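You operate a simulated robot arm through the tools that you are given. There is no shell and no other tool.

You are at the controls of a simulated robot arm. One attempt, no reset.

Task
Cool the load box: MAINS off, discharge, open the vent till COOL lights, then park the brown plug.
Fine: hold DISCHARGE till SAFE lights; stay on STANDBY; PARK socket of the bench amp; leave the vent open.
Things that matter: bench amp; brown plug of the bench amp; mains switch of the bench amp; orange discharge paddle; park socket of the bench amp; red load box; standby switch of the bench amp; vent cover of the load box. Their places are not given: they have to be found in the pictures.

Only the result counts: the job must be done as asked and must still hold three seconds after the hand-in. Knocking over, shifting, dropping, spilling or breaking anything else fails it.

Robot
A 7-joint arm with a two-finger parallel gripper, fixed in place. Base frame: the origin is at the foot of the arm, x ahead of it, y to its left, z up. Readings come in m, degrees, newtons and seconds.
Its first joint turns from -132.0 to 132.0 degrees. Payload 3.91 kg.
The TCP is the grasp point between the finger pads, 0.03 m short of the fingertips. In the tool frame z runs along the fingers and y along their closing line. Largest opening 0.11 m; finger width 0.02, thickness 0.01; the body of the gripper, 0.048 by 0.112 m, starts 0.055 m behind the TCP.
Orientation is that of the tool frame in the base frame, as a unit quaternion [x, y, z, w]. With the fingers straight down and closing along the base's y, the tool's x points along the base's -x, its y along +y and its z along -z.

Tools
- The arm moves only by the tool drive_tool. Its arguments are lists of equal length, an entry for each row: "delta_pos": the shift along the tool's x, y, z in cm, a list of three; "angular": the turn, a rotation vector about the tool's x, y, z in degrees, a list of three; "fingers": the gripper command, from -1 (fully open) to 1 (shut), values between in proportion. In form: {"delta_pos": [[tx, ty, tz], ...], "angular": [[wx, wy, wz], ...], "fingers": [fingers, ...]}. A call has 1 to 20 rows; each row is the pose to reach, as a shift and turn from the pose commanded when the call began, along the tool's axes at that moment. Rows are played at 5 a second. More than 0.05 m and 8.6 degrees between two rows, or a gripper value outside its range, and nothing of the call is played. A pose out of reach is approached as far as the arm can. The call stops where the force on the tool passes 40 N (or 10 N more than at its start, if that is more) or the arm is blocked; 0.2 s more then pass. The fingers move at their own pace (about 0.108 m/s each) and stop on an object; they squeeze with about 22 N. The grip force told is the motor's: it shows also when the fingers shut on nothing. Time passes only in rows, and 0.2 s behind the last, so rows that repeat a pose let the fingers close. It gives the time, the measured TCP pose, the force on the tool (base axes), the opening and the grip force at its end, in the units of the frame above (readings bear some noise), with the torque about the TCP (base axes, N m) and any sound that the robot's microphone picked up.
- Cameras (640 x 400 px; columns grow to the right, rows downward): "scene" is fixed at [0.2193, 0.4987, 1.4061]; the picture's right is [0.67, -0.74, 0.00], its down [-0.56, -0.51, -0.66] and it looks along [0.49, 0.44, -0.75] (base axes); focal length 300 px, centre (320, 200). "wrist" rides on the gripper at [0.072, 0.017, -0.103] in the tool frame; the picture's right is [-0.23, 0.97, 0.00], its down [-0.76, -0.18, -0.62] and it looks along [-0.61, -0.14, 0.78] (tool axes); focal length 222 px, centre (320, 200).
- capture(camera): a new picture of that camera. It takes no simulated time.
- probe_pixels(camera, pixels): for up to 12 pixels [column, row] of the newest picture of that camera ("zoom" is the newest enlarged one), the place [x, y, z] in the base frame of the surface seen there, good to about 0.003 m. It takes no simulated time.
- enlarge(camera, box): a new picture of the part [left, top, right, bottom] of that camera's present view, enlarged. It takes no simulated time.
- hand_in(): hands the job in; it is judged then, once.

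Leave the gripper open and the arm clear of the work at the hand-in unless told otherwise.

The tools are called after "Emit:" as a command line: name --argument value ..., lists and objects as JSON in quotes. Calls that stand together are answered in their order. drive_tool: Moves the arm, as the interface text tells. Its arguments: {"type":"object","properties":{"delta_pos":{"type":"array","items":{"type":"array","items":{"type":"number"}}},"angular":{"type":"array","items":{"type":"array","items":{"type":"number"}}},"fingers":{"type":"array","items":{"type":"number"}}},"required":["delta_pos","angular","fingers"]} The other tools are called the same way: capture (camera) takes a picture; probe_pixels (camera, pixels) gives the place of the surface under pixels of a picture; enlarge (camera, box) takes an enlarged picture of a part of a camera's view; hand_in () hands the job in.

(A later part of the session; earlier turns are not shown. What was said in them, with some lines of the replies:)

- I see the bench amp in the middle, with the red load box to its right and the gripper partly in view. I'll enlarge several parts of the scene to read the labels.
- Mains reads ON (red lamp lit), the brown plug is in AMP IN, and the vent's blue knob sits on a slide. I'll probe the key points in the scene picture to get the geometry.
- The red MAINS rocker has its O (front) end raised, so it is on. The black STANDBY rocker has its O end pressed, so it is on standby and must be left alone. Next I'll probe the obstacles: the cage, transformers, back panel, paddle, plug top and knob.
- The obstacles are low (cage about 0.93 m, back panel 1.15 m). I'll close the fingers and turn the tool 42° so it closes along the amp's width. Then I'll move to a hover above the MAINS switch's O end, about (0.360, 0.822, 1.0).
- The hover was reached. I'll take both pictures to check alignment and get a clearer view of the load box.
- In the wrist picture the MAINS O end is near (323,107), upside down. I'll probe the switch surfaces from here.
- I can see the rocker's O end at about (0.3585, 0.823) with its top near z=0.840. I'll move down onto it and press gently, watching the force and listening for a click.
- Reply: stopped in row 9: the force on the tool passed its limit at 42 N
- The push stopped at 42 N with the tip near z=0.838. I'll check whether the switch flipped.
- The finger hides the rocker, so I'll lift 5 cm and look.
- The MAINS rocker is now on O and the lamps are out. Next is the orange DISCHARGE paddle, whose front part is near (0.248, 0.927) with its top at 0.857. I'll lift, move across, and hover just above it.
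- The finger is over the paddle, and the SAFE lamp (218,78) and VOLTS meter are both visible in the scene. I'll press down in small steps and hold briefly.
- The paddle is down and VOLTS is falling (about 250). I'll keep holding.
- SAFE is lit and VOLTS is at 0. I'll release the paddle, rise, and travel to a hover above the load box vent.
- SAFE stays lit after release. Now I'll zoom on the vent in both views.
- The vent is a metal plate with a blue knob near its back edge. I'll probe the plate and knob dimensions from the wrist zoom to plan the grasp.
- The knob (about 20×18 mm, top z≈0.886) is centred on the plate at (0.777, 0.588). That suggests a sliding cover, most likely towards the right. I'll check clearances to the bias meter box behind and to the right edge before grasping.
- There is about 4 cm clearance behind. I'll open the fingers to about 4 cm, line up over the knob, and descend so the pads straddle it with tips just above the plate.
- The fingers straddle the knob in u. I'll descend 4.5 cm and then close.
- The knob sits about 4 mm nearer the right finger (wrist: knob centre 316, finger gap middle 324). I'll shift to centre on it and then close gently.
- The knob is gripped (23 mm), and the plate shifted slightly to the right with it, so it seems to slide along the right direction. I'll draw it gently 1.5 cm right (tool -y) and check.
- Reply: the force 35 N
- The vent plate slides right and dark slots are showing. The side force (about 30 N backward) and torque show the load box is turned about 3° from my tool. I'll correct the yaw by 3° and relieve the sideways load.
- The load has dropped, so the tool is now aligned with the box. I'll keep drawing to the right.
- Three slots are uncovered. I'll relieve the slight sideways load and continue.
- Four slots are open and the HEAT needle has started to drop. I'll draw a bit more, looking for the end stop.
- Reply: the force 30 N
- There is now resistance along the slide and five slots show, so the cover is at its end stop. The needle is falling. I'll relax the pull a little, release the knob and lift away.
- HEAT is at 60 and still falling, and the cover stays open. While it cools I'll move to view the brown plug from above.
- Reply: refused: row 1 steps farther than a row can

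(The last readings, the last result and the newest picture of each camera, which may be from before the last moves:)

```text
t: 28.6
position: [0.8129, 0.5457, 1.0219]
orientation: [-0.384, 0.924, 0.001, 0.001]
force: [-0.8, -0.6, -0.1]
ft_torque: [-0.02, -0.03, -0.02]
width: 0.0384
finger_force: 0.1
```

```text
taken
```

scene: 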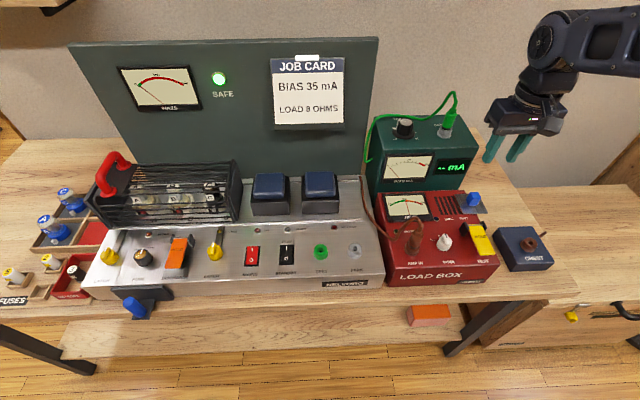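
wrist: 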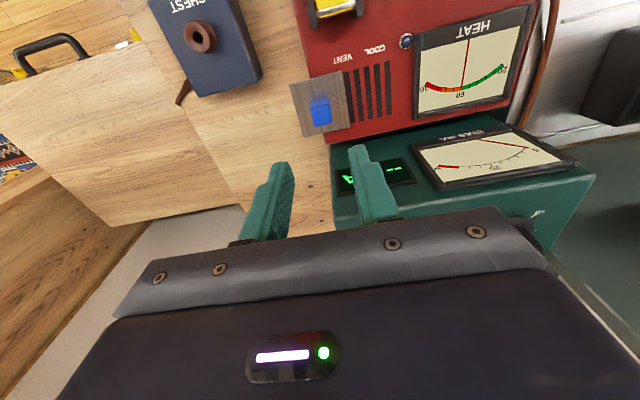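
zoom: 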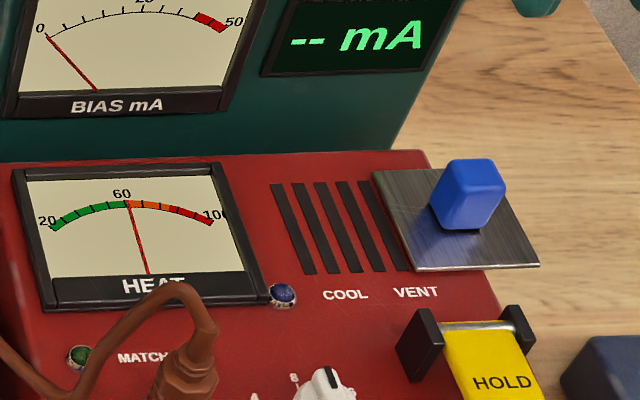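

The first row's step was too long, so I'll resend with smaller steps.

Emit:
drive_tool --delta_pos '[[0, 0, -3], [0, 0, -6], [2, 2.9, -6], [4.2, 5.8, -6], [6.3, 8.7, -6], [8.4, 11.6, -6], [10.5, 14.5, -6], [12.6, 17.5, -6], [12.6, 17.5, -6], [12.6, 17.5, -6]]' --angular '[[0, 0, 0], [0, 0, 0], [0, 0, 0], [0, 0, 0], [0, 0, 0], [0, 0, 0], [0, 0, 0], [0, 0, 0], [0, 0, 0], [0, 0, 0]]' --fingers '[0.3, 0.3, 0.3, 0.3, 0.3, 0.3, 0.3, 0.3, 0.3, 0.3]'

Emit:
capture --camera "wrist"

Emit:
capture --camera "scene"

```text
t: 30.8
position: [0.5997, 0.5809, 1.081]
orientation: [-0.383, 0.924, 0.001, 0.0]
force: [0.2, 0.3, 0.3]
ft_torque: [-0.01, 0.0, -0.02]
width: 0.0385
finger_force: 0.1
```

```text
taken
```

wrist: 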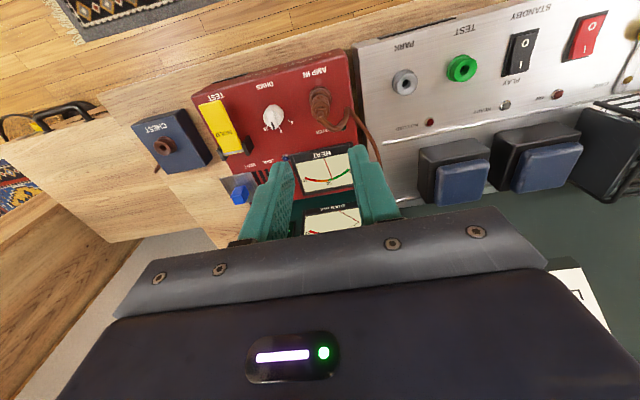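

```text
taken
```

scene: 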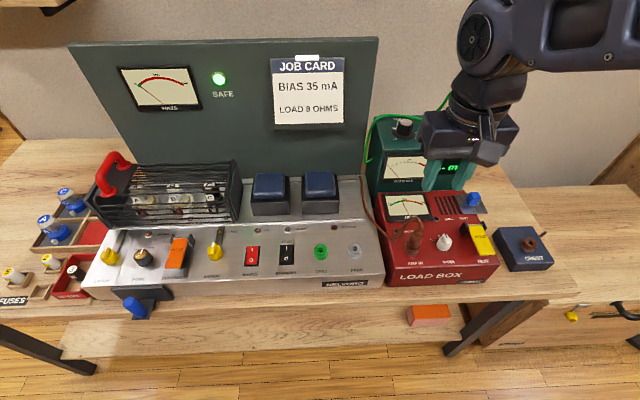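

Emit:
enlarge --camera "scene" --box '[380, 180, 476, 260]'

Emit:
enlarge --camera "wrist" --box '[270, 50, 430, 150]'

```text
5.00 times, centred on (428, 220) of scene
```

zoom: 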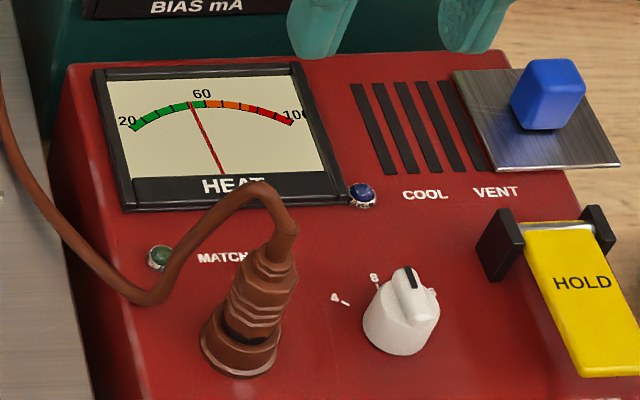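

```text
4.00 times, centred on (350, 100) of wrist
```

zoom: 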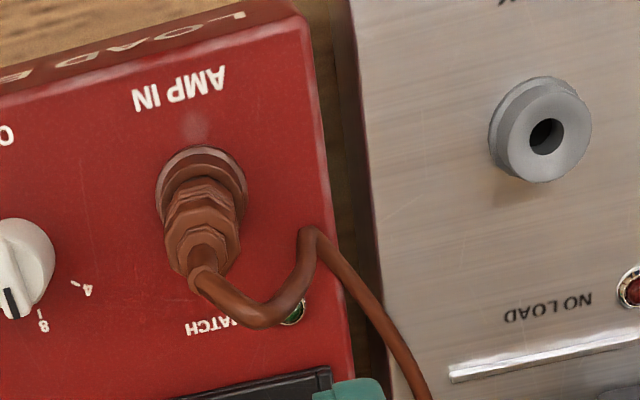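

HEAT is now in the green (about 57) but COOL isn't lit yet. I'll probe the plug, cable and PARK socket while waiting.

Emit:
probe_pixels --camera "zoom" --pixels '[[205, 245], [200, 275], [225, 300], [260, 320], [290, 295], [310, 235], [370, 300], [165, 195], [240, 185], [545, 135], [510, 140], [590, 130]]'

Emit:
probe_pixels --camera "scene" --pixels '[[435, 228], [433, 220], [428, 217], [424, 222], [415, 234], [410, 240], [422, 249], [434, 247], [430, 240], [355, 246], [350, 254], [360, 254]]'

Emit:
drive_tool --delta_pos '[[0, 0, 0], [0, 0, 0], [0, 0, 0], [0, 0, 0], [0, 0, 0], [0, 0, 0], [0, 0, 0], [0, 0, 0], [0, 0, 0], [0, 0, 0]]' --angular '[[0, 0, 0], [0, 0, 0], [0, 0, 0], [0, 0, 0], [0, 0, 0], [0, 0, 0], [0, 0, 0], [0, 0, 0], [0, 0, 0], [0, 0, 0]]' --fingers '[0.3, 0.3, 0.3, 0.3, 0.3, 0.3, 0.3, 0.3, 0.3, 0.3]'

Emit:
enlarge --camera "scene" --box '[380, 180, 476, 260]'

```text
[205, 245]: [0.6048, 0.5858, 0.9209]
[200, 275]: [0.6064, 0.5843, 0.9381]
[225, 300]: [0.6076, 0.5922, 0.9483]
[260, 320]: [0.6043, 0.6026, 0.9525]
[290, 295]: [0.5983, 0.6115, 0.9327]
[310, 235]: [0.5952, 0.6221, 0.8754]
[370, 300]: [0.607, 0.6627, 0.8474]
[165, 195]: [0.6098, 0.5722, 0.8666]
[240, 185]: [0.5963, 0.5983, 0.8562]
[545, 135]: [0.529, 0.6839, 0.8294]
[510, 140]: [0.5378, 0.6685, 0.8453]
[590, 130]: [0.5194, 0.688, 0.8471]
```

```text
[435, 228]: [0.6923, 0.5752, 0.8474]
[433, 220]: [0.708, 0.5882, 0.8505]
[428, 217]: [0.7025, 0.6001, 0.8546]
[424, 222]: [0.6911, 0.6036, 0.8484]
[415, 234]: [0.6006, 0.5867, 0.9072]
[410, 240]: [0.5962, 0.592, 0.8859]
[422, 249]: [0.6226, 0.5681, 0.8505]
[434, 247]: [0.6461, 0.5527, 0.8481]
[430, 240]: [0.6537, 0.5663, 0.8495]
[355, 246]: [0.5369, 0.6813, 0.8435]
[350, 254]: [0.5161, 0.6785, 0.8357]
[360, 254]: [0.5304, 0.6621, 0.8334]
```

```text
t: 33.0
position: [0.6009, 0.5807, 1.0809]
orientation: [-0.384, 0.923, 0.001, 0.0]
force: [0.2, -0.4, -0.5]
ft_torque: [0.02, 0.0, 0.0]
width: 0.0385
finger_force: 0.0
```

```text
5.00 times, centred on (428, 220) of scene
```

zoom: 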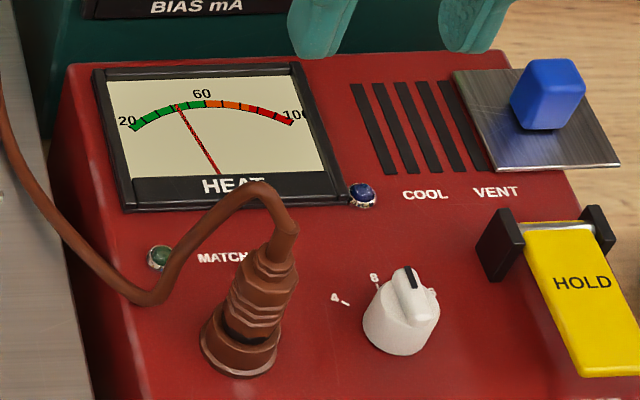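

The cable leaves the plug top towards base +y, so I'll turn the tool to close along base x, which keeps the fingers clear of the cable. I'll rotate 45° more above the plug and lower to 1.02 while HEAT keeps falling.

Emit:
drive_tool --delta_pos '[[-0.1, 0, 1], [-0.2, 0, 2], [-0.3, 0, 3], [-0.4, 0, 4], [-0.5, 0, 5], [-0.5, 0, 6], [-0.5, 0, 6], [-0.5, 0, 6], [-0.5, 0, 6], [-0.5, 0, 6]]' --angular '[[0, 0, -7.5], [0, 0, -15], [0, 0, -22.5], [0, 0, -30], [0, 0, -37.5], [0, 0, -45], [0, 0, -45], [0, 0, -45], [0, 0, -45], [0, 0, -45]]' --fingers '[0.1, 0.1, 0.1, 0.1, 0.1, 0.1, 0.1, 0.1, 0.1, 0.1]'

Emit:
capture --camera "wrist"

Emit:
enlarge --camera "scene" --box '[380, 180, 476, 260]'

```text
t: 35.2
position: [0.6056, 0.584, 1.0224]
orientation: [0.707, -0.707, 0.0, 0.0]
force: [-0.4, 0.1, 0.4]
ft_torque: [0.03, 0.03, -0.02]
width: 0.0494
finger_force: 0.0
```

```text
taken
```

wrist: 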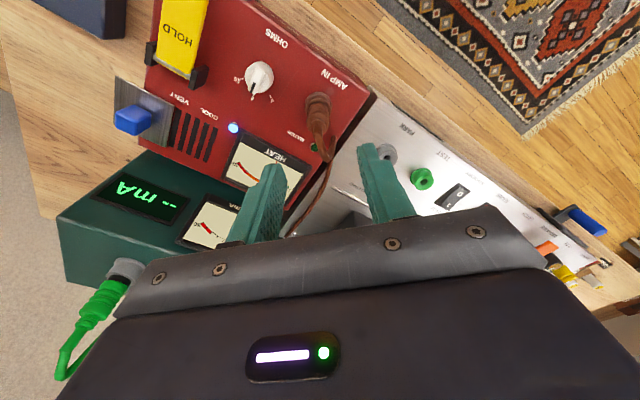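

```text
5.00 times, centred on (428, 220) of scene
```

zoom: 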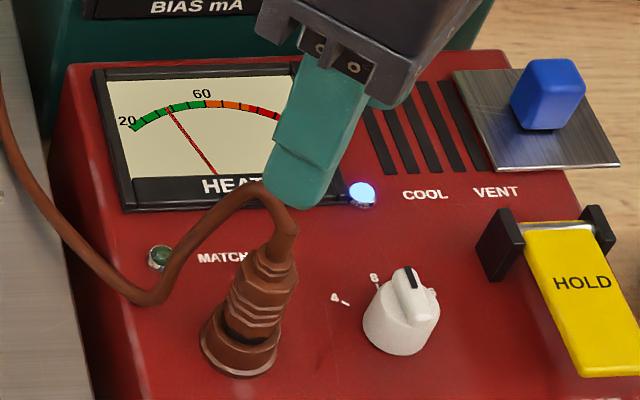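

The COOL lamp is lit. Now I'll locate the plug precisely from this closer view.

Emit:
enlarge --camera "wrist" --box '[270, 70, 430, 190]'

Emit:
enlarge --camera "scene" --box '[180, 50, 260, 100]'

```text
3.33 times, centred on (350, 130) of wrist
```

zoom: 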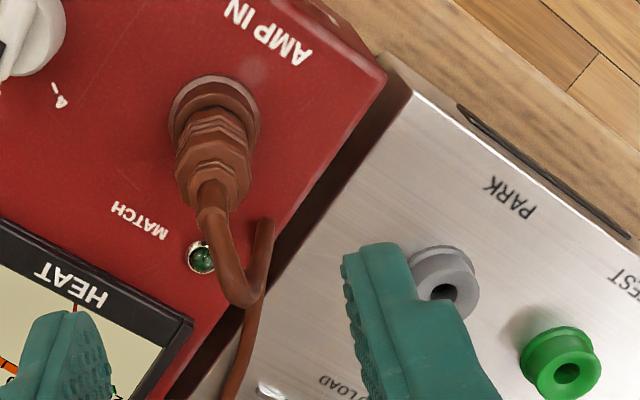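

```text
8.00 times, centred on (220, 75) of scene
```

zoom: 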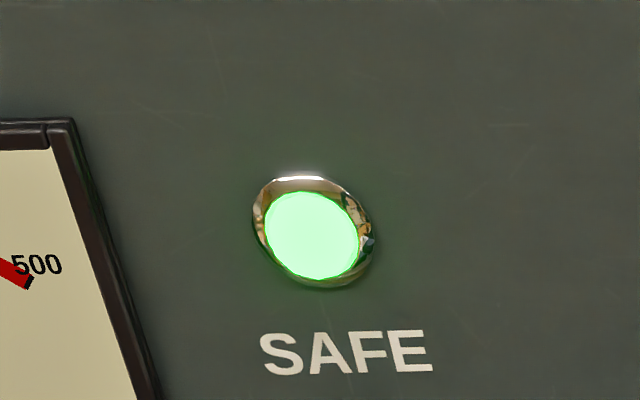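

SAFE is still lit. I'll take the wrist zoom again to probe the plug's sides and the PARK socket.

Emit:
enlarge --camera "wrist" --box '[270, 70, 430, 190]'

Emit:
probe_pixels --camera "zoom" --pixels '[[181, 165], [250, 160], [213, 165], [213, 130], [214, 82], [173, 120], [258, 125], [212, 195], [184, 190], [237, 190], [440, 250], [470, 275]]'

```text
3.33 times, centred on (350, 130) of wrist
```

zoom: 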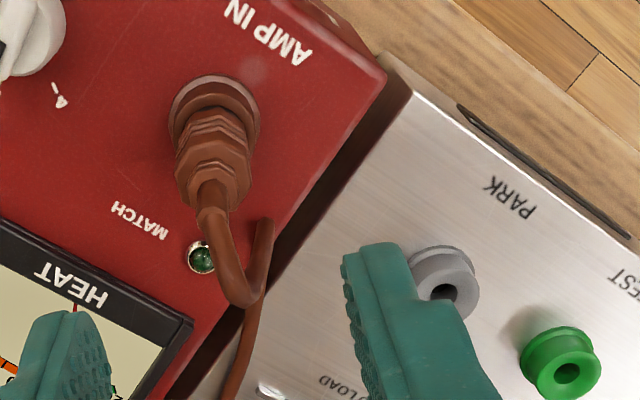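

```text
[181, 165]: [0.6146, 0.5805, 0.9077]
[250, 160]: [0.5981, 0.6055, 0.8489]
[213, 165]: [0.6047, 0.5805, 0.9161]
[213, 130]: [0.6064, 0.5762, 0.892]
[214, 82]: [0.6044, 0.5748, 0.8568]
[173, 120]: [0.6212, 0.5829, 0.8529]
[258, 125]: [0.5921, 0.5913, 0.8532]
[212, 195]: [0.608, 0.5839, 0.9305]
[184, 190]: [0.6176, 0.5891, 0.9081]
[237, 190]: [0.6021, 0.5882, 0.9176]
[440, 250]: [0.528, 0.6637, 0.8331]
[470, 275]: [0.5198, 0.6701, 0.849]
```

The plug axis is at about (0.606, 0.586), with its body between z 0.87 and 0.93. I'll descend with 5 cm open fingers to TCP z≈0.914.

Emit:
drive_tool --delta_pos '[[-0.2, 0, 3], [-0.2, 0, 6], [-0.2, 0, 8], [-0.2, 0, 9.5], [-0.2, 0, 10.8], [-0.2, 0, 10.8]]' --angular '[[0, 0, 0], [0, 0, 0], [0, 0, 0], [0, 0, 0], [0, 0, 0], [0, 0, 0]]' --fingers '[0.1, 0.1, 0.1, 0.1, 0.1, 0.1]'

Emit:
capture --camera "wrist"

Emit:
enlarge --camera "scene" --box '[370, 180, 466, 260]'

```text
t: 36.6
position: [0.6031, 0.5861, 0.9121]
orientation: [0.708, -0.706, 0.0, 0.0]
force: [0.9, 0.7, 1.0]
ft_torque: [0.01, 0.01, 0.03]
width: 0.0497
finger_force: 0.1
```

```text
taken
```

wrist: 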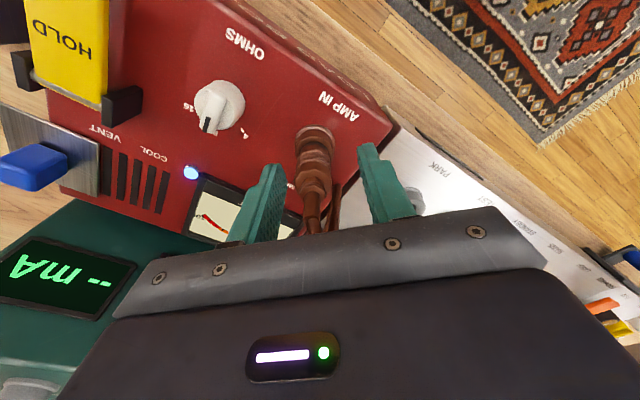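

```text
5.00 times, centred on (418, 220) of scene
```

zoom: 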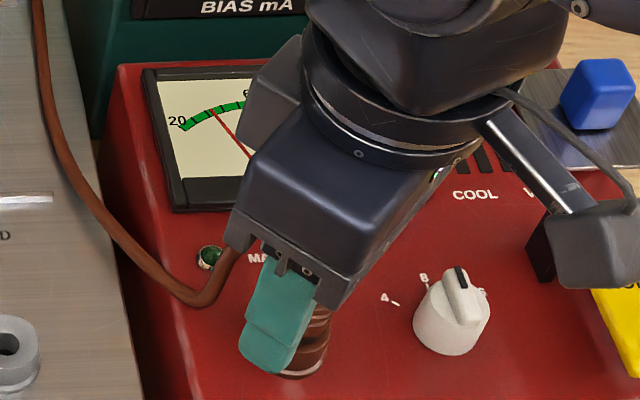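

The plug is slightly right of the finger middle, at wrist column 313 vs 322. I'll probe the plug again in this view before closing.

Emit:
enlarge --camera "wrist" --box '[250, 110, 390, 240]'

Emit:
probe_pixels --camera "wrist" --pixels '[[315, 128], [297, 140], [333, 140], [313, 160], [300, 178], [327, 178], [313, 178], [312, 190], [312, 200], [279, 170], [365, 150], [312, 215]]'

```text
3.08 times, centred on (320, 175) of wrist
```

zoom: 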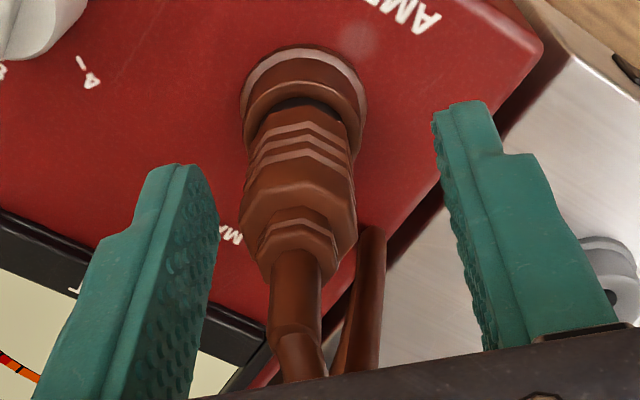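

```text
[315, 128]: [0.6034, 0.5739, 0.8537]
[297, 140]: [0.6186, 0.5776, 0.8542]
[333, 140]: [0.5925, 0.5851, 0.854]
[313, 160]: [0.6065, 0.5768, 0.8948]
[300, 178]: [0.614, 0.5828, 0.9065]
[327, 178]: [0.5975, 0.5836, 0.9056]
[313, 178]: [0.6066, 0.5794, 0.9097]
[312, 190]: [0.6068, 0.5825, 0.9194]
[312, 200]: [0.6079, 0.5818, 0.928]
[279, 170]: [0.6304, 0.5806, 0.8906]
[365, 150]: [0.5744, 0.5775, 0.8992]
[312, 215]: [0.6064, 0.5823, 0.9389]
```

Fingers' midpoint is at x≈0.602 and the plug axis is at x≈0.606, with y matching. I'll shift 4 mm and close on the plug.

Emit:
drive_tool --delta_pos '[[0, -0.2, 0], [0, -0.4, 0], [0, -0.4, 0]]' --angular '[[0, 0, 0], [0, 0, 0], [0, 0, 0]]' --fingers '[0.1, 0.1, 0.1]'

Emit:
drive_tool --delta_pos '[[0, 0, 0], [0, 0, 0], [0, 0, 0], [0, 0, 0], [0, 0, 0]]' --angular '[[0, 0, 0], [0, 0, 0], [0, 0, 0], [0, 0, 0], [0, 0, 0]]' --fingers '[0.4, 0.55, 1, 1, 1]'

Emit:
capture --camera "wrist"

```text
t: 37.4
position: [0.6078, 0.586, 0.9134]
orientation: [0.707, -0.707, -0.001, -0.001]
force: [0.2, 0.4, 1.2]
ft_torque: [0.01, -0.01, 0.0]
width: 0.0494
finger_force: 0.1
```

```text
t: 38.6
position: [0.6086, 0.587, 0.9135]
orientation: [0.708, -0.706, -0.001, -0.001]
force: [-0.3, 0.4, -1.1]
ft_torque: [0.03, -0.02, -0.03]
width: 0.021
finger_force: 21.9
```

```text
taken
```

wrist: 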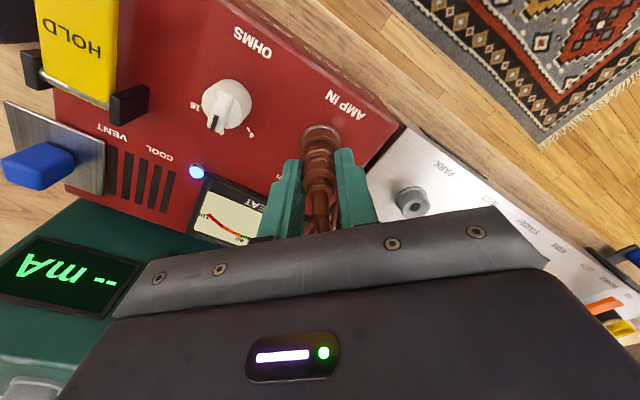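

The plug is gripped at 21 mm wide with little side load. I'll pull straight up in steps, watching the force.

Emit:
drive_tool --delta_pos '[[0, 0, -0.4], [0, 0, -0.8], [0, 0, -1.3], [0, 0, -2], [0, 0, -3], [0, 0, -4], [0, 0, -5], [0, 0, -6], [0, 0, -6]]' --angular '[[0, 0, 0], [0, 0, 0], [0, 0, 0], [0, 0, 0], [0, 0, 0], [0, 0, 0], [0, 0, 0], [0, 0, 0], [0, 0, 0]]' --fingers '[1, 1, 1, 1, 1, 1, 1, 1, 1]'

Emit:
capture --camera "wrist"

Emit:
capture --camera "scene"

Emit:
enlarge --camera "scene" --box '[340, 160, 468, 260]'

```text
t: 40.6
position: [0.6095, 0.5855, 0.9735]
orientation: [0.707, -0.707, -0.002, 0.0]
force: [1.0, 0.1, -0.8]
ft_torque: [0.0, 0.01, 0.02]
width: 0.0208
finger_force: 22.1
```

```text
taken
```

wrist: 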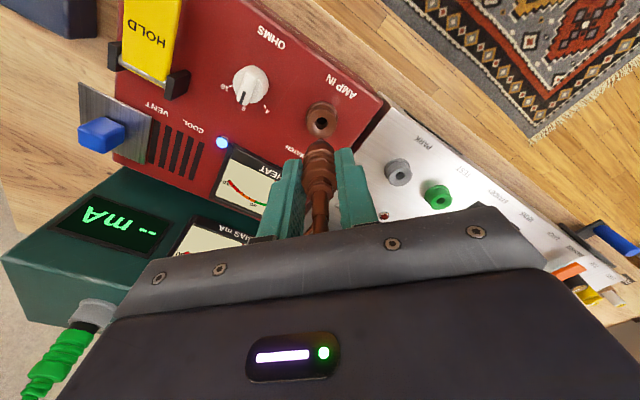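

```text
taken
```

scene: 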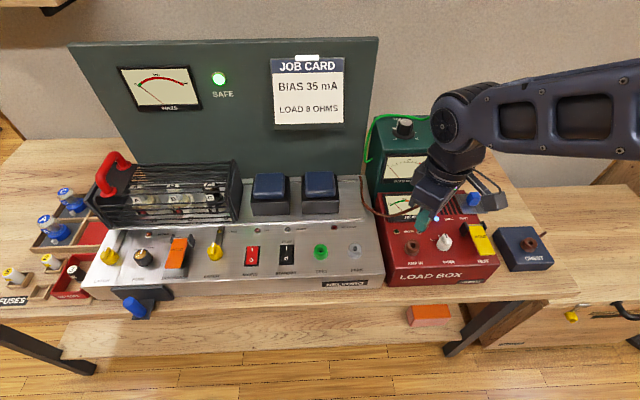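

```text
4.00 times, centred on (404, 210) of scene
```

zoom: 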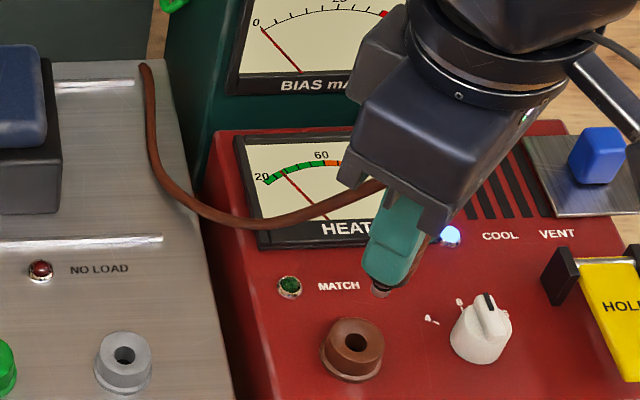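

The plug is free. To get the exact displacement between sockets, I'll probe rim points of both AMP IN and PARK in the same zoomed view.

Emit:
enlarge --camera "scene" --box '[340, 230, 436, 280]'

Emit:
enlarge --camera "wrist" --box '[290, 80, 450, 200]'

```text
6.67 times, centred on (388, 255) of scene
```

zoom: 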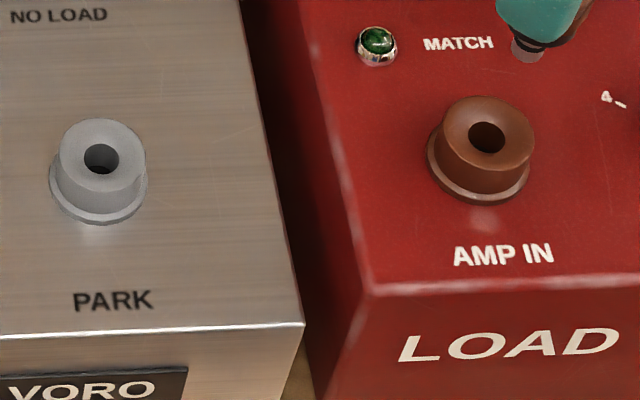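

```text
3.33 times, centred on (370, 140) of wrist
```

zoom: 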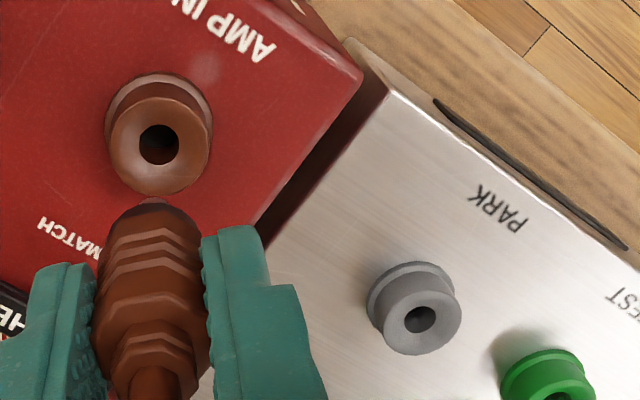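

Now I'll probe rim points of both sockets in this wrist zoom (AMP IN hole at (159,145), PARK hole at (420,319)).

Emit:
probe_pixels --camera "zoom" --pixels '[[125, 143], [195, 147], [162, 112], [157, 178], [390, 315], [450, 323], [423, 294], [417, 345], [159, 145], [420, 319], [300, 300], [250, 150]]'

Emit:
enlarge --camera "scene" --box '[340, 230, 436, 280]'

Emit:
probe_pixels --camera "zoom" --pixels '[[455, 130], [518, 135], [488, 108], [486, 162], [70, 157], [132, 155], [100, 130], [101, 182], [487, 103], [99, 124], [526, 137], [138, 156]]'

```text
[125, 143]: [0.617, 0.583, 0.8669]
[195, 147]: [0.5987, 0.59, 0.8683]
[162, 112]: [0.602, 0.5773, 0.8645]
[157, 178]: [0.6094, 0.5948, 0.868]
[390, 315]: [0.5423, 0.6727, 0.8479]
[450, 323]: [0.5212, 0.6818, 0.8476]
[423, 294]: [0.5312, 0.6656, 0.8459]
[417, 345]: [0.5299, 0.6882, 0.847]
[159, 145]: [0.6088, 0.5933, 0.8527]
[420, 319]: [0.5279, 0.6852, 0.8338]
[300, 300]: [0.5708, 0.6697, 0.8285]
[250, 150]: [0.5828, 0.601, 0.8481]
```

```text
6.67 times, centred on (388, 255) of scene
```

zoom: 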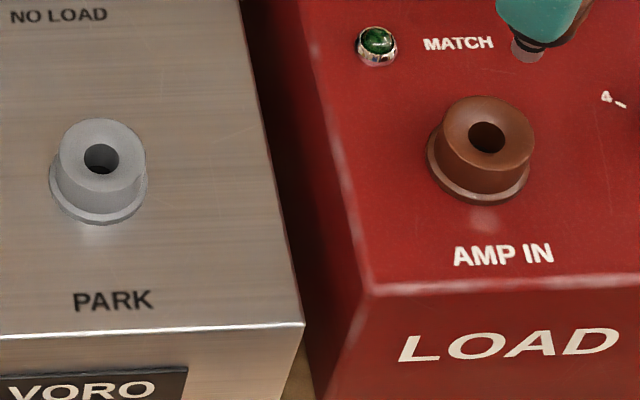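

```text
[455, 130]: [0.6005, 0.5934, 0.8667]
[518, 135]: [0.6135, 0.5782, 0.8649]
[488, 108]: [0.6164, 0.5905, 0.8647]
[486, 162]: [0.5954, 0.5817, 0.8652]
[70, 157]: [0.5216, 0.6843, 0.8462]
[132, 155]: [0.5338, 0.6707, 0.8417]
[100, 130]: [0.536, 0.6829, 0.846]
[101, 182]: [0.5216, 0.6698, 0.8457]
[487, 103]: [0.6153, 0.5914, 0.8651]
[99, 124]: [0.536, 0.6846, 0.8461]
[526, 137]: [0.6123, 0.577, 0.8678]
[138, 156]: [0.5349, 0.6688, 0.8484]
```

By averaging the probes and the pixel rays, the PARK−AMP IN offset is about (−0.077, +0.0912) m, with the rim 2 cm lower. I'll carry the plug across at the present height and stop above PARK to look.

Emit:
drive_tool --delta_pos '[[-1.5, 1.3, -1], [-3, 2.6, -1], [-4.5, 3.9, -1], [-6, 5.2, -1], [-7.5, 6.5, -1], [-9.12, 7.72, -1], [-9.12, 7.72, 1], [-9.12, 7.72, 2], [-9.12, 7.72, 2], [-9.12, 7.72, 2]]' --angular '[[0, 0, 0], [0, 0, 0], [0, 0, 0], [0, 0, 0], [0, 0, 0], [0, 0, 0], [0, 0, 0], [0, 0, 0], [0, 0, 0], [0, 0, 0]]' --fingers '[1, 1, 1, 1, 1, 1, 1, 1, 1, 1]'

Emit:
capture --camera "wrist"

Emit:
capture --camera "scene"

Emit:
enlarge --camera "scene" --box '[315, 200, 411, 260]'

Emit:
enlarge --camera "wrist" --box '[260, 90, 380, 200]'

```text
t: 42.8
position: [0.5313, 0.6772, 0.953]
orientation: [0.707, -0.707, -0.001, 0.0]
force: [-0.6, -0.1, -1.0]
ft_torque: [0.0, 0.0, -0.02]
width: 0.0213
finger_force: 21.6
```

```text
taken
```

wrist: 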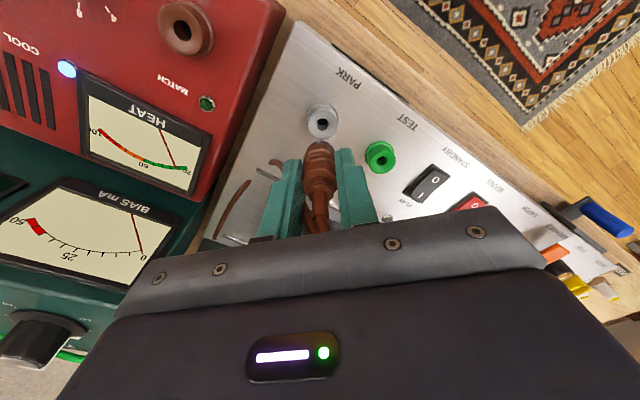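

```text
taken
```

scene: 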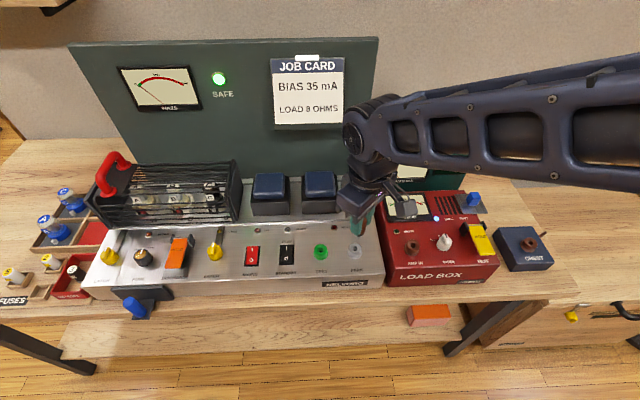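

```text
6.67 times, centred on (363, 230) of scene
```

zoom: 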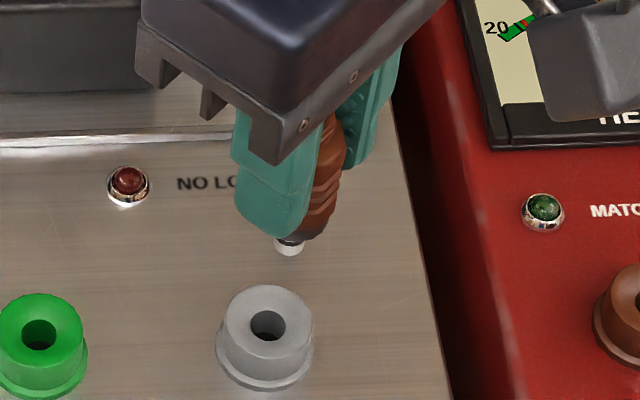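

```text
3.64 times, centred on (320, 145) of wrist
```

zoom: 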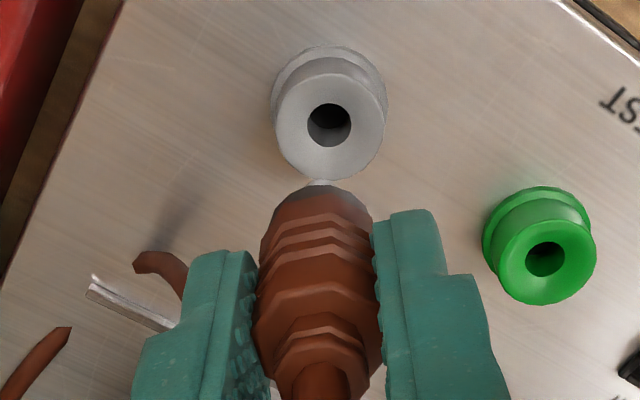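

Nearly aligned. I'll zoom tighter to check the pin tip against the hole in both views.

Emit:
enlarge --camera "wrist" --box '[296, 90, 344, 160]'

Emit:
enlarge --camera "scene" --box '[340, 220, 380, 260]'

Emit:
probe_pixels --camera "zoom" --pixels '[[290, 135], [320, 140], [310, 160], [315, 152], [320, 120]]'

```text
5.71 times, centred on (320, 125) of wrist
```

zoom: 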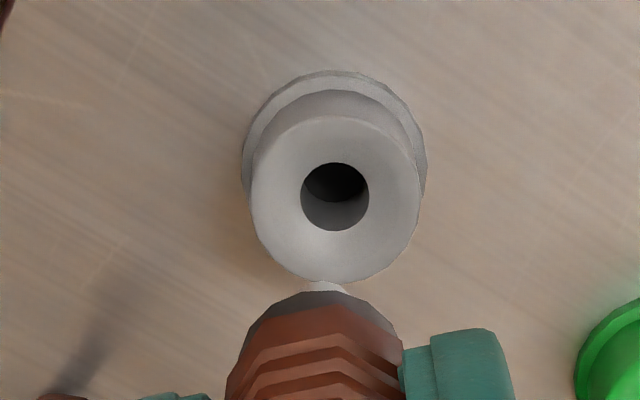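

```text
10.00 times, centred on (360, 240) of scene
```

zoom: 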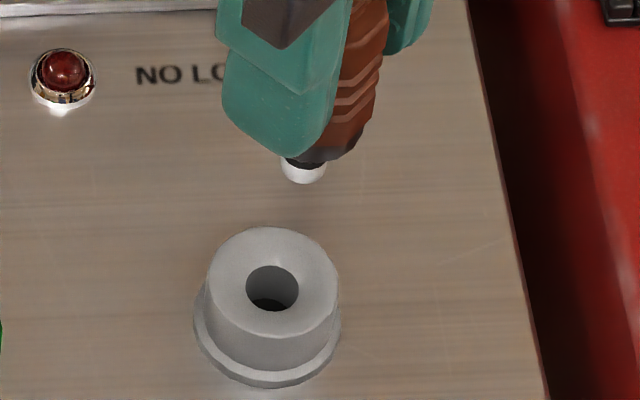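

```text
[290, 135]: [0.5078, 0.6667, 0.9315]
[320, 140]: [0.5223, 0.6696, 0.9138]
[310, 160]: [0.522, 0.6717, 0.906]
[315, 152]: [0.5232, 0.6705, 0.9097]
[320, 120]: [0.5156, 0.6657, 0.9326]
```

The pin looks about 2 mm short of the hole in y and 1 mm in x; its tip is at z≈0.89 and the rim at 0.8465. I'll correct by that and lower 3 cm, keeping the tip just above the rim.

Emit:
drive_tool --delta_pos '[[-0.2, 0.08, 0], [-0.2, 0.08, 1], [-0.2, 0.08, 2], [-0.2, 0.08, 2.8], [-0.2, 0.08, 2.8]]' --angular '[[0, 0, 0], [0, 0, 0], [0, 0, 0], [0, 0, 0], [0, 0, 0]]' --fingers '[1, 1, 1, 1, 1]'

Emit:
enlarge --camera "wrist" --box '[280, 100, 360, 150]'

Emit:
enlarge --camera "scene" --box '[340, 220, 380, 260]'

```text
t: 44.0
position: [0.531, 0.6809, 0.9257]
orientation: [0.708, -0.706, -0.001, -0.001]
force: [0.2, 0.2, -1.5]
ft_torque: [0.01, -0.02, -0.02]
width: 0.0209
finger_force: 22.0
```

```text
8.00 times, centred on (320, 125) of wrist
```

zoom: 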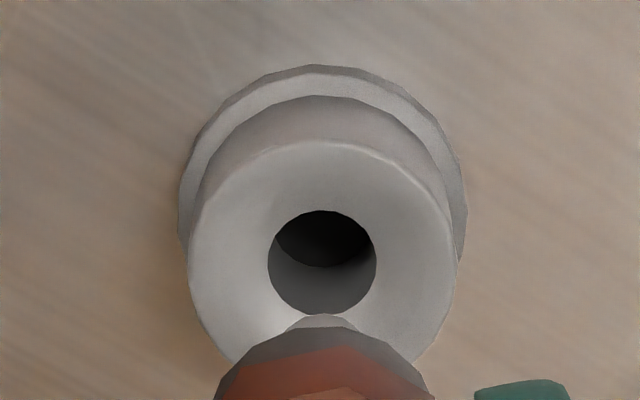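

```text
10.00 times, centred on (360, 240) of scene
```

zoom: 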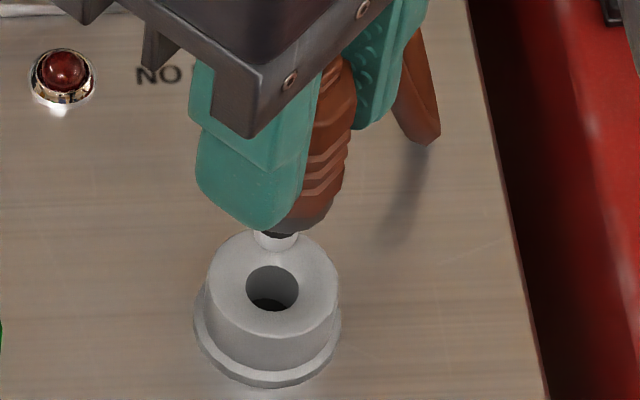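

Pin and hole now nearly line up in both views, with the pin perhaps 1 mm too far in y. I'll back off 1 mm and lower in small steps into the hole, watching force.

Emit:
drive_tool --delta_pos '[[0.1, 0, 0], [0.1, 0, 0.8], [0.1, 0, 1.4], [0.1, 0, 1.8], [0.1, 0, 2.1], [0.1, 0, 2.4], [0.1, 0, 2.4]]' --angular '[[0, 0, 0], [0, 0, 0], [0, 0, 0], [0, 0, 0], [0, 0, 0], [0, 0, 0], [0, 0, 0]]' --fingers '[1, 1, 1, 1, 1, 1, 1]'

Emit:
enlarge --camera "scene" --box '[340, 220, 380, 260]'

Emit:
enlarge --camera "wrist" --box '[280, 100, 360, 150]'

```text
t: 45.6
position: [0.5306, 0.6776, 0.9012]
orientation: [0.707, -0.707, -0.001, -0.001]
force: [0.4, 0.5, -1.4]
ft_torque: [0.0, 0.0, 0.01]
width: 0.0213
finger_force: 22.0
```

```text
10.00 times, centred on (360, 240) of scene
```

zoom: 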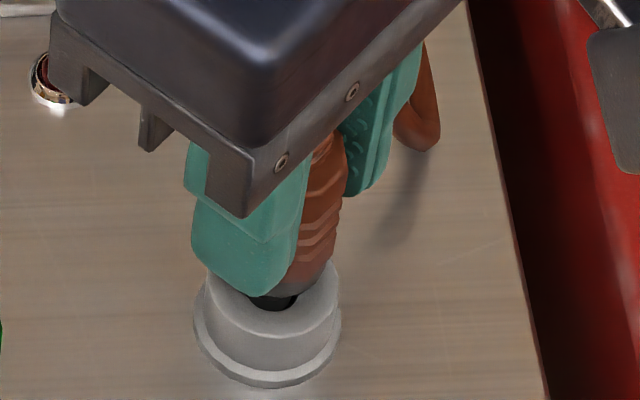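

```text
8.00 times, centred on (320, 125) of wrist
```

zoom: 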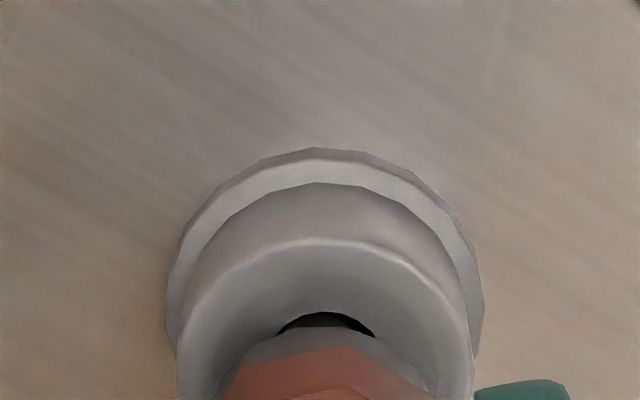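

The pin has entered the hole with no force. I'll continue down in small steps until it seats.

Emit:
drive_tool --delta_pos '[[0, 0, 0.2], [0, 0, 0.4], [0, 0, 0.6], [0, 0, 0.75], [0, 0, 0.85], [0, 0, 0.85]]' --angular '[[0, 0, 0], [0, 0, 0], [0, 0, 0], [0, 0, 0], [0, 0, 0], [0, 0, 0]]' --fingers '[1, 1, 1, 1, 1, 1]'

Emit:
enlarge --camera "scene" --box '[340, 220, 380, 260]'

Emit:
enlarge --camera "wrist" --box '[270, 100, 370, 170]'

```text
t: 47.0
position: [0.5311, 0.6779, 0.894]
orientation: [-0.707, 0.707, 0.001, 0.001]
force: [-0.6, 1.2, -0.8]
ft_torque: [0.0, 0.02, 0.03]
width: 0.021
finger_force: 21.9
```

```text
10.00 times, centred on (360, 240) of scene
```

zoom: 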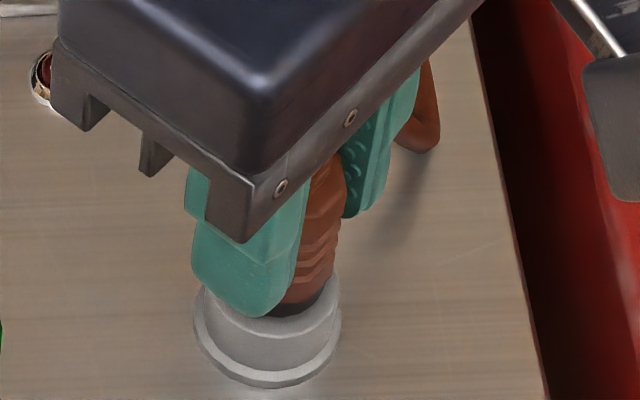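

```text
5.71 times, centred on (320, 135) of wrist
```

zoom: 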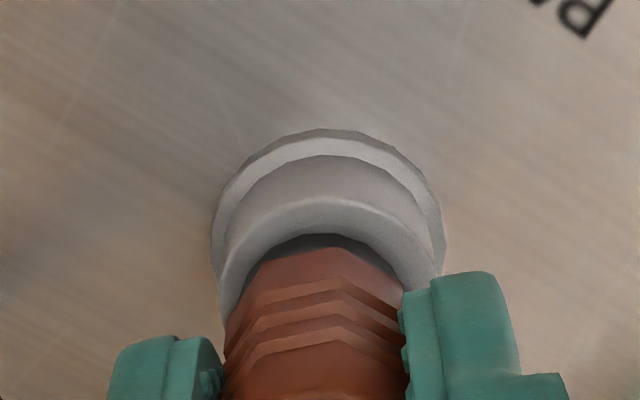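

At z=0.894 there's no contact force yet. I'll press further in 1.5 mm steps until resistance appears.

Emit:
drive_tool --delta_pos '[[0, 0, 0.1], [0, 0, 0.2], [0, 0, 0.3], [0, 0, 0.4], [0, 0, 0.4]]' --angular '[[0, 0, 0], [0, 0, 0], [0, 0, 0], [0, 0, 0], [0, 0, 0]]' --fingers '[1, 1, 1, 1, 1]'

Emit:
enlarge --camera "wrist" --box '[270, 100, 370, 170]'

```text
t: 48.0
position: [0.5324, 0.6777, 0.8932]
orientation: [0.708, -0.707, -0.001, -0.003]
force: [-5.5, -9.3, 11.8]
ft_torque: [-0.29, 0.24, 0.01]
width: 0.0211
finger_force: 21.6
stopped in row 5: the force on the tool passed its limit at 43 N (the readings are from after the stop); the commanded pose is now the measured one
```

```text
5.71 times, centred on (320, 135) of wrist
```

zoom: 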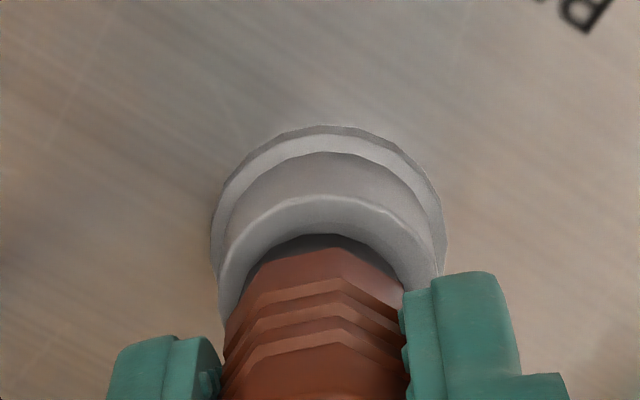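

It's seated: solid resistance at z≈0.893, matching the predicted depth. I'll check the cable's position relative to the fingers before opening.

Emit:
capture --camera "wrist"

Emit:
enlarge --camera "scene" --box '[310, 180, 438, 260]'

```text
taken
```

wrist: 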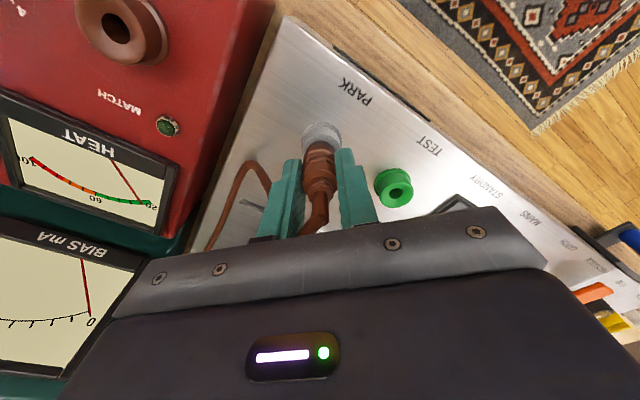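

```text
5.00 times, centred on (374, 220) of scene
```

zoom: 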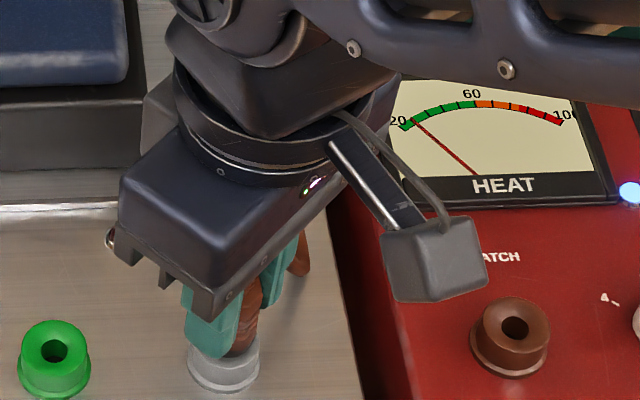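

The cable passes behind the +x finger and lies on the panel beyond it. I'll open just enough (about 3.8 cm), then lift straight up slowly.

Emit:
drive_tool --delta_pos '[[0, 0, 0], [0, 0, 0], [0, 0, 0], [0, 0, 0], [0, 0, -1], [0, 0, -2], [0, 0, -3.5], [0, 0, -5], [0, 0, -5]]' --angular '[[0, 0, 0], [0, 0, 0], [0, 0, 0], [0, 0, 0], [0, 0, 0], [0, 0, 0], [0, 0, 0], [0, 0, 0], [0, 0, 0]]' --fingers '[0.5, 0.4, 0.32, 0.32, 0.32, 0.32, 0.32, 0.32, 0.32]'

Emit:
capture --camera "wrist"

Emit:
enlarge --camera "scene" --box '[310, 180, 438, 260]'

```text
t: 50.0
position: [0.5317, 0.6802, 0.9432]
orientation: [-0.707, 0.708, 0.001, 0.002]
force: [-0.7, -0.3, 0.8]
ft_torque: [0.01, 0.0, -0.04]
width: 0.0373
finger_force: 0.1
```

```text
taken
```

wrist: 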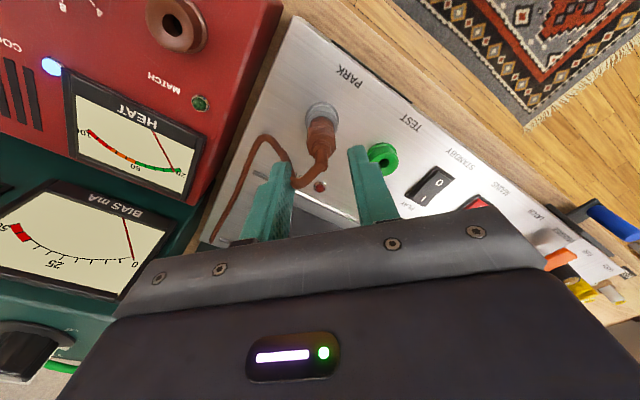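

```text
5.00 times, centred on (374, 220) of scene
```

zoom: 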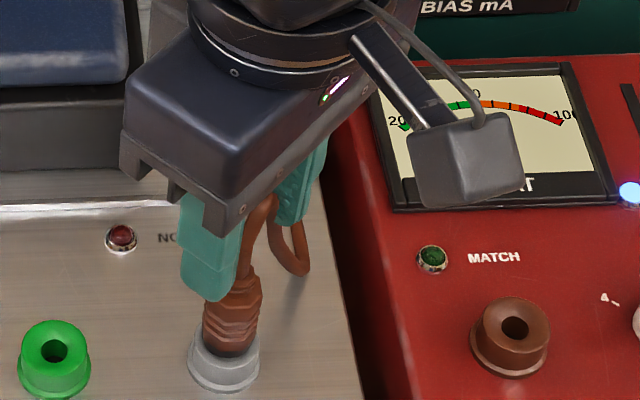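

The plug stays in PARK. I'll keep lifting straight up, clear of the cable, then draw back.

Emit:
drive_tool --delta_pos '[[0, 0, -2], [0, 0, -4], [0, 0, -7], [0, 0, -11], [0, 0, -15], [0, 0, -18], [3, 0, -18], [6, 0, -18], [9, 0, -18], [12, 0, -18], [12, 0, -18]]' --angular '[[0, 0, 0], [0, 0, 0], [0, 0, 0], [0, 0, 0], [0, 0, 0], [0, 0, 0], [0, 0, 0], [0, 0, 0], [0, 0, 0], [0, 0, 0], [0, 0, 0]]' --fingers '[0.32, 0.32, 0.32, 0.32, 0.32, 0.32, 0, -0.5, -1, -1, -1]'

Emit:
capture --camera "wrist"

Emit:
capture --camera "scene"

Emit:
enlarge --camera "scene" --box '[230, 200, 390, 300]'

```text
t: 52.4
position: [0.5316, 0.5564, 1.1238]
orientation: [-0.707, 0.707, 0.001, 0.003]
force: [-0.4, 0.6, -1.0]
ft_torque: [-0.02, 0.0, -0.03]
width: 0.1101
finger_force: 0.1
```

```text
taken
```

wrist: 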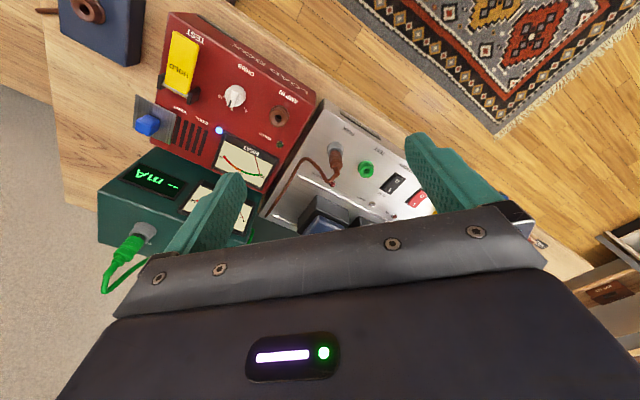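

```text
taken
```

scene: 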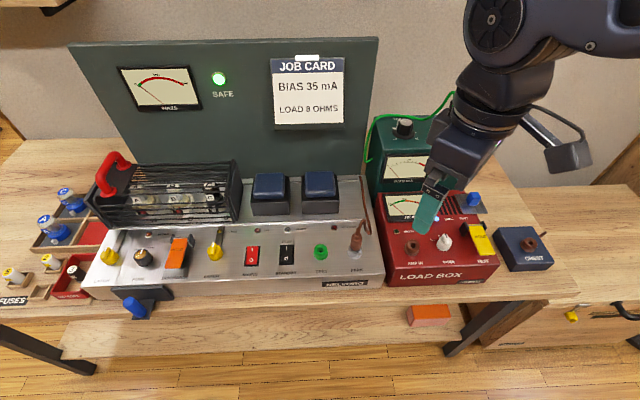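

```text
4.00 times, centred on (310, 250) of scene
```

zoom: 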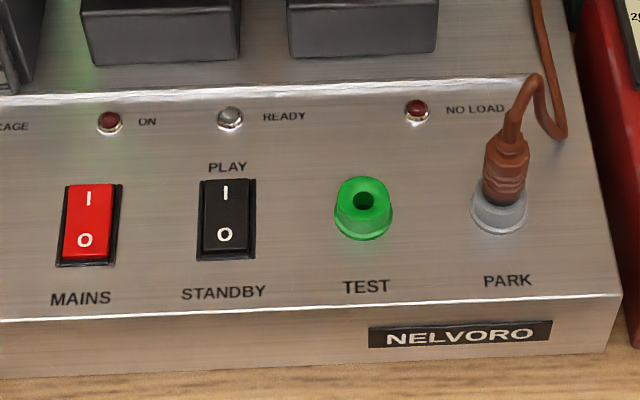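

MAINS is off, STANDBY is unchanged, SAFE is lit and the plug stands in PARK. I'll take close zooms of the plug seating and of the vent and COOL lamp.

Emit:
enlarge --camera "scene" --box '[335, 220, 383, 265]'

Emit:
enlarge --camera "wrist" --box '[130, 90, 380, 230]'

Emit:
enlarge --camera "scene" --box '[235, 235, 305, 280]'

```text
8.89 times, centred on (359, 242) of scene
```

zoom: 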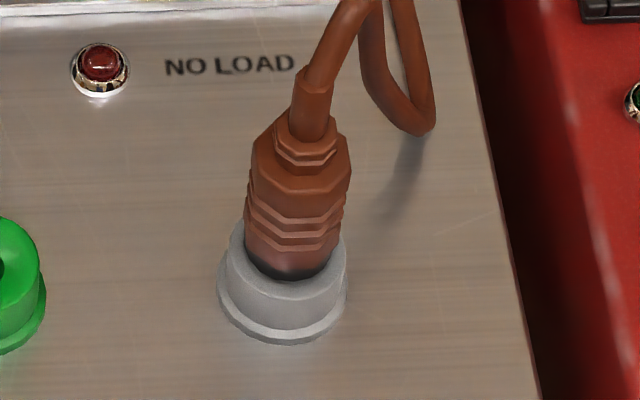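

```text
2.56 times, centred on (255, 160) of wrist
```

zoom: 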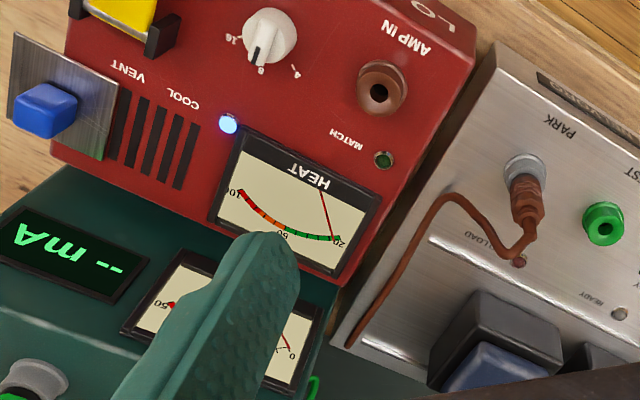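

```text
8.89 times, centred on (270, 258) of scene
```

zoom: 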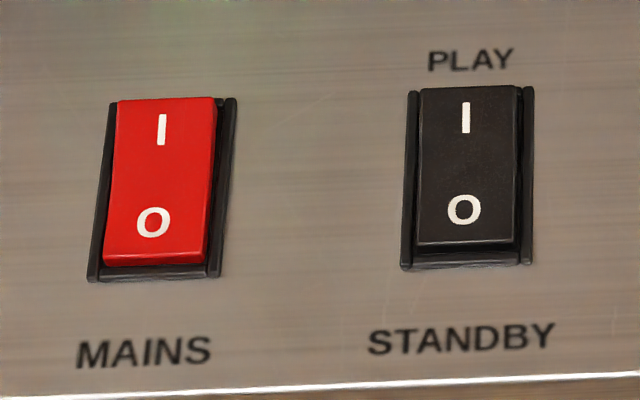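

Everything checks out:
- MAINS is on O.
- STANDBY is untouched.
- SAFE and COOL are lit.
- The vent is fully open.
- The brown plug is seated upright in PARK.

The gripper is open and well above the work, so I'm handing in.

Emit:
hand_in

```text
The job is handed in.
```

I finished the job and handed it in, but the hand-in didn't say whether it passed. In the last pictures before it:

- **MAINS:** off, with the rocker on O and the ON lamp out.
- **Discharge:** I held the DISCHARGE paddle until VOLTS read 0 and SAFE lit. SAFE was still lit after I let go.
- **Standby:** I never touched the switch, and it is still on STANDBY.
- **Vent:** I slid the cover right until it stopped, which uncovered all five slots. COOL lit before I unplugged anything, and the cover is still open.
- **Brown plug:** it came out of AMP IN cleanly and stands fully seated in the bench amp's PARK socket.

I saw nothing else knocked over or moved. The gripper is open and the arm is well above the work.
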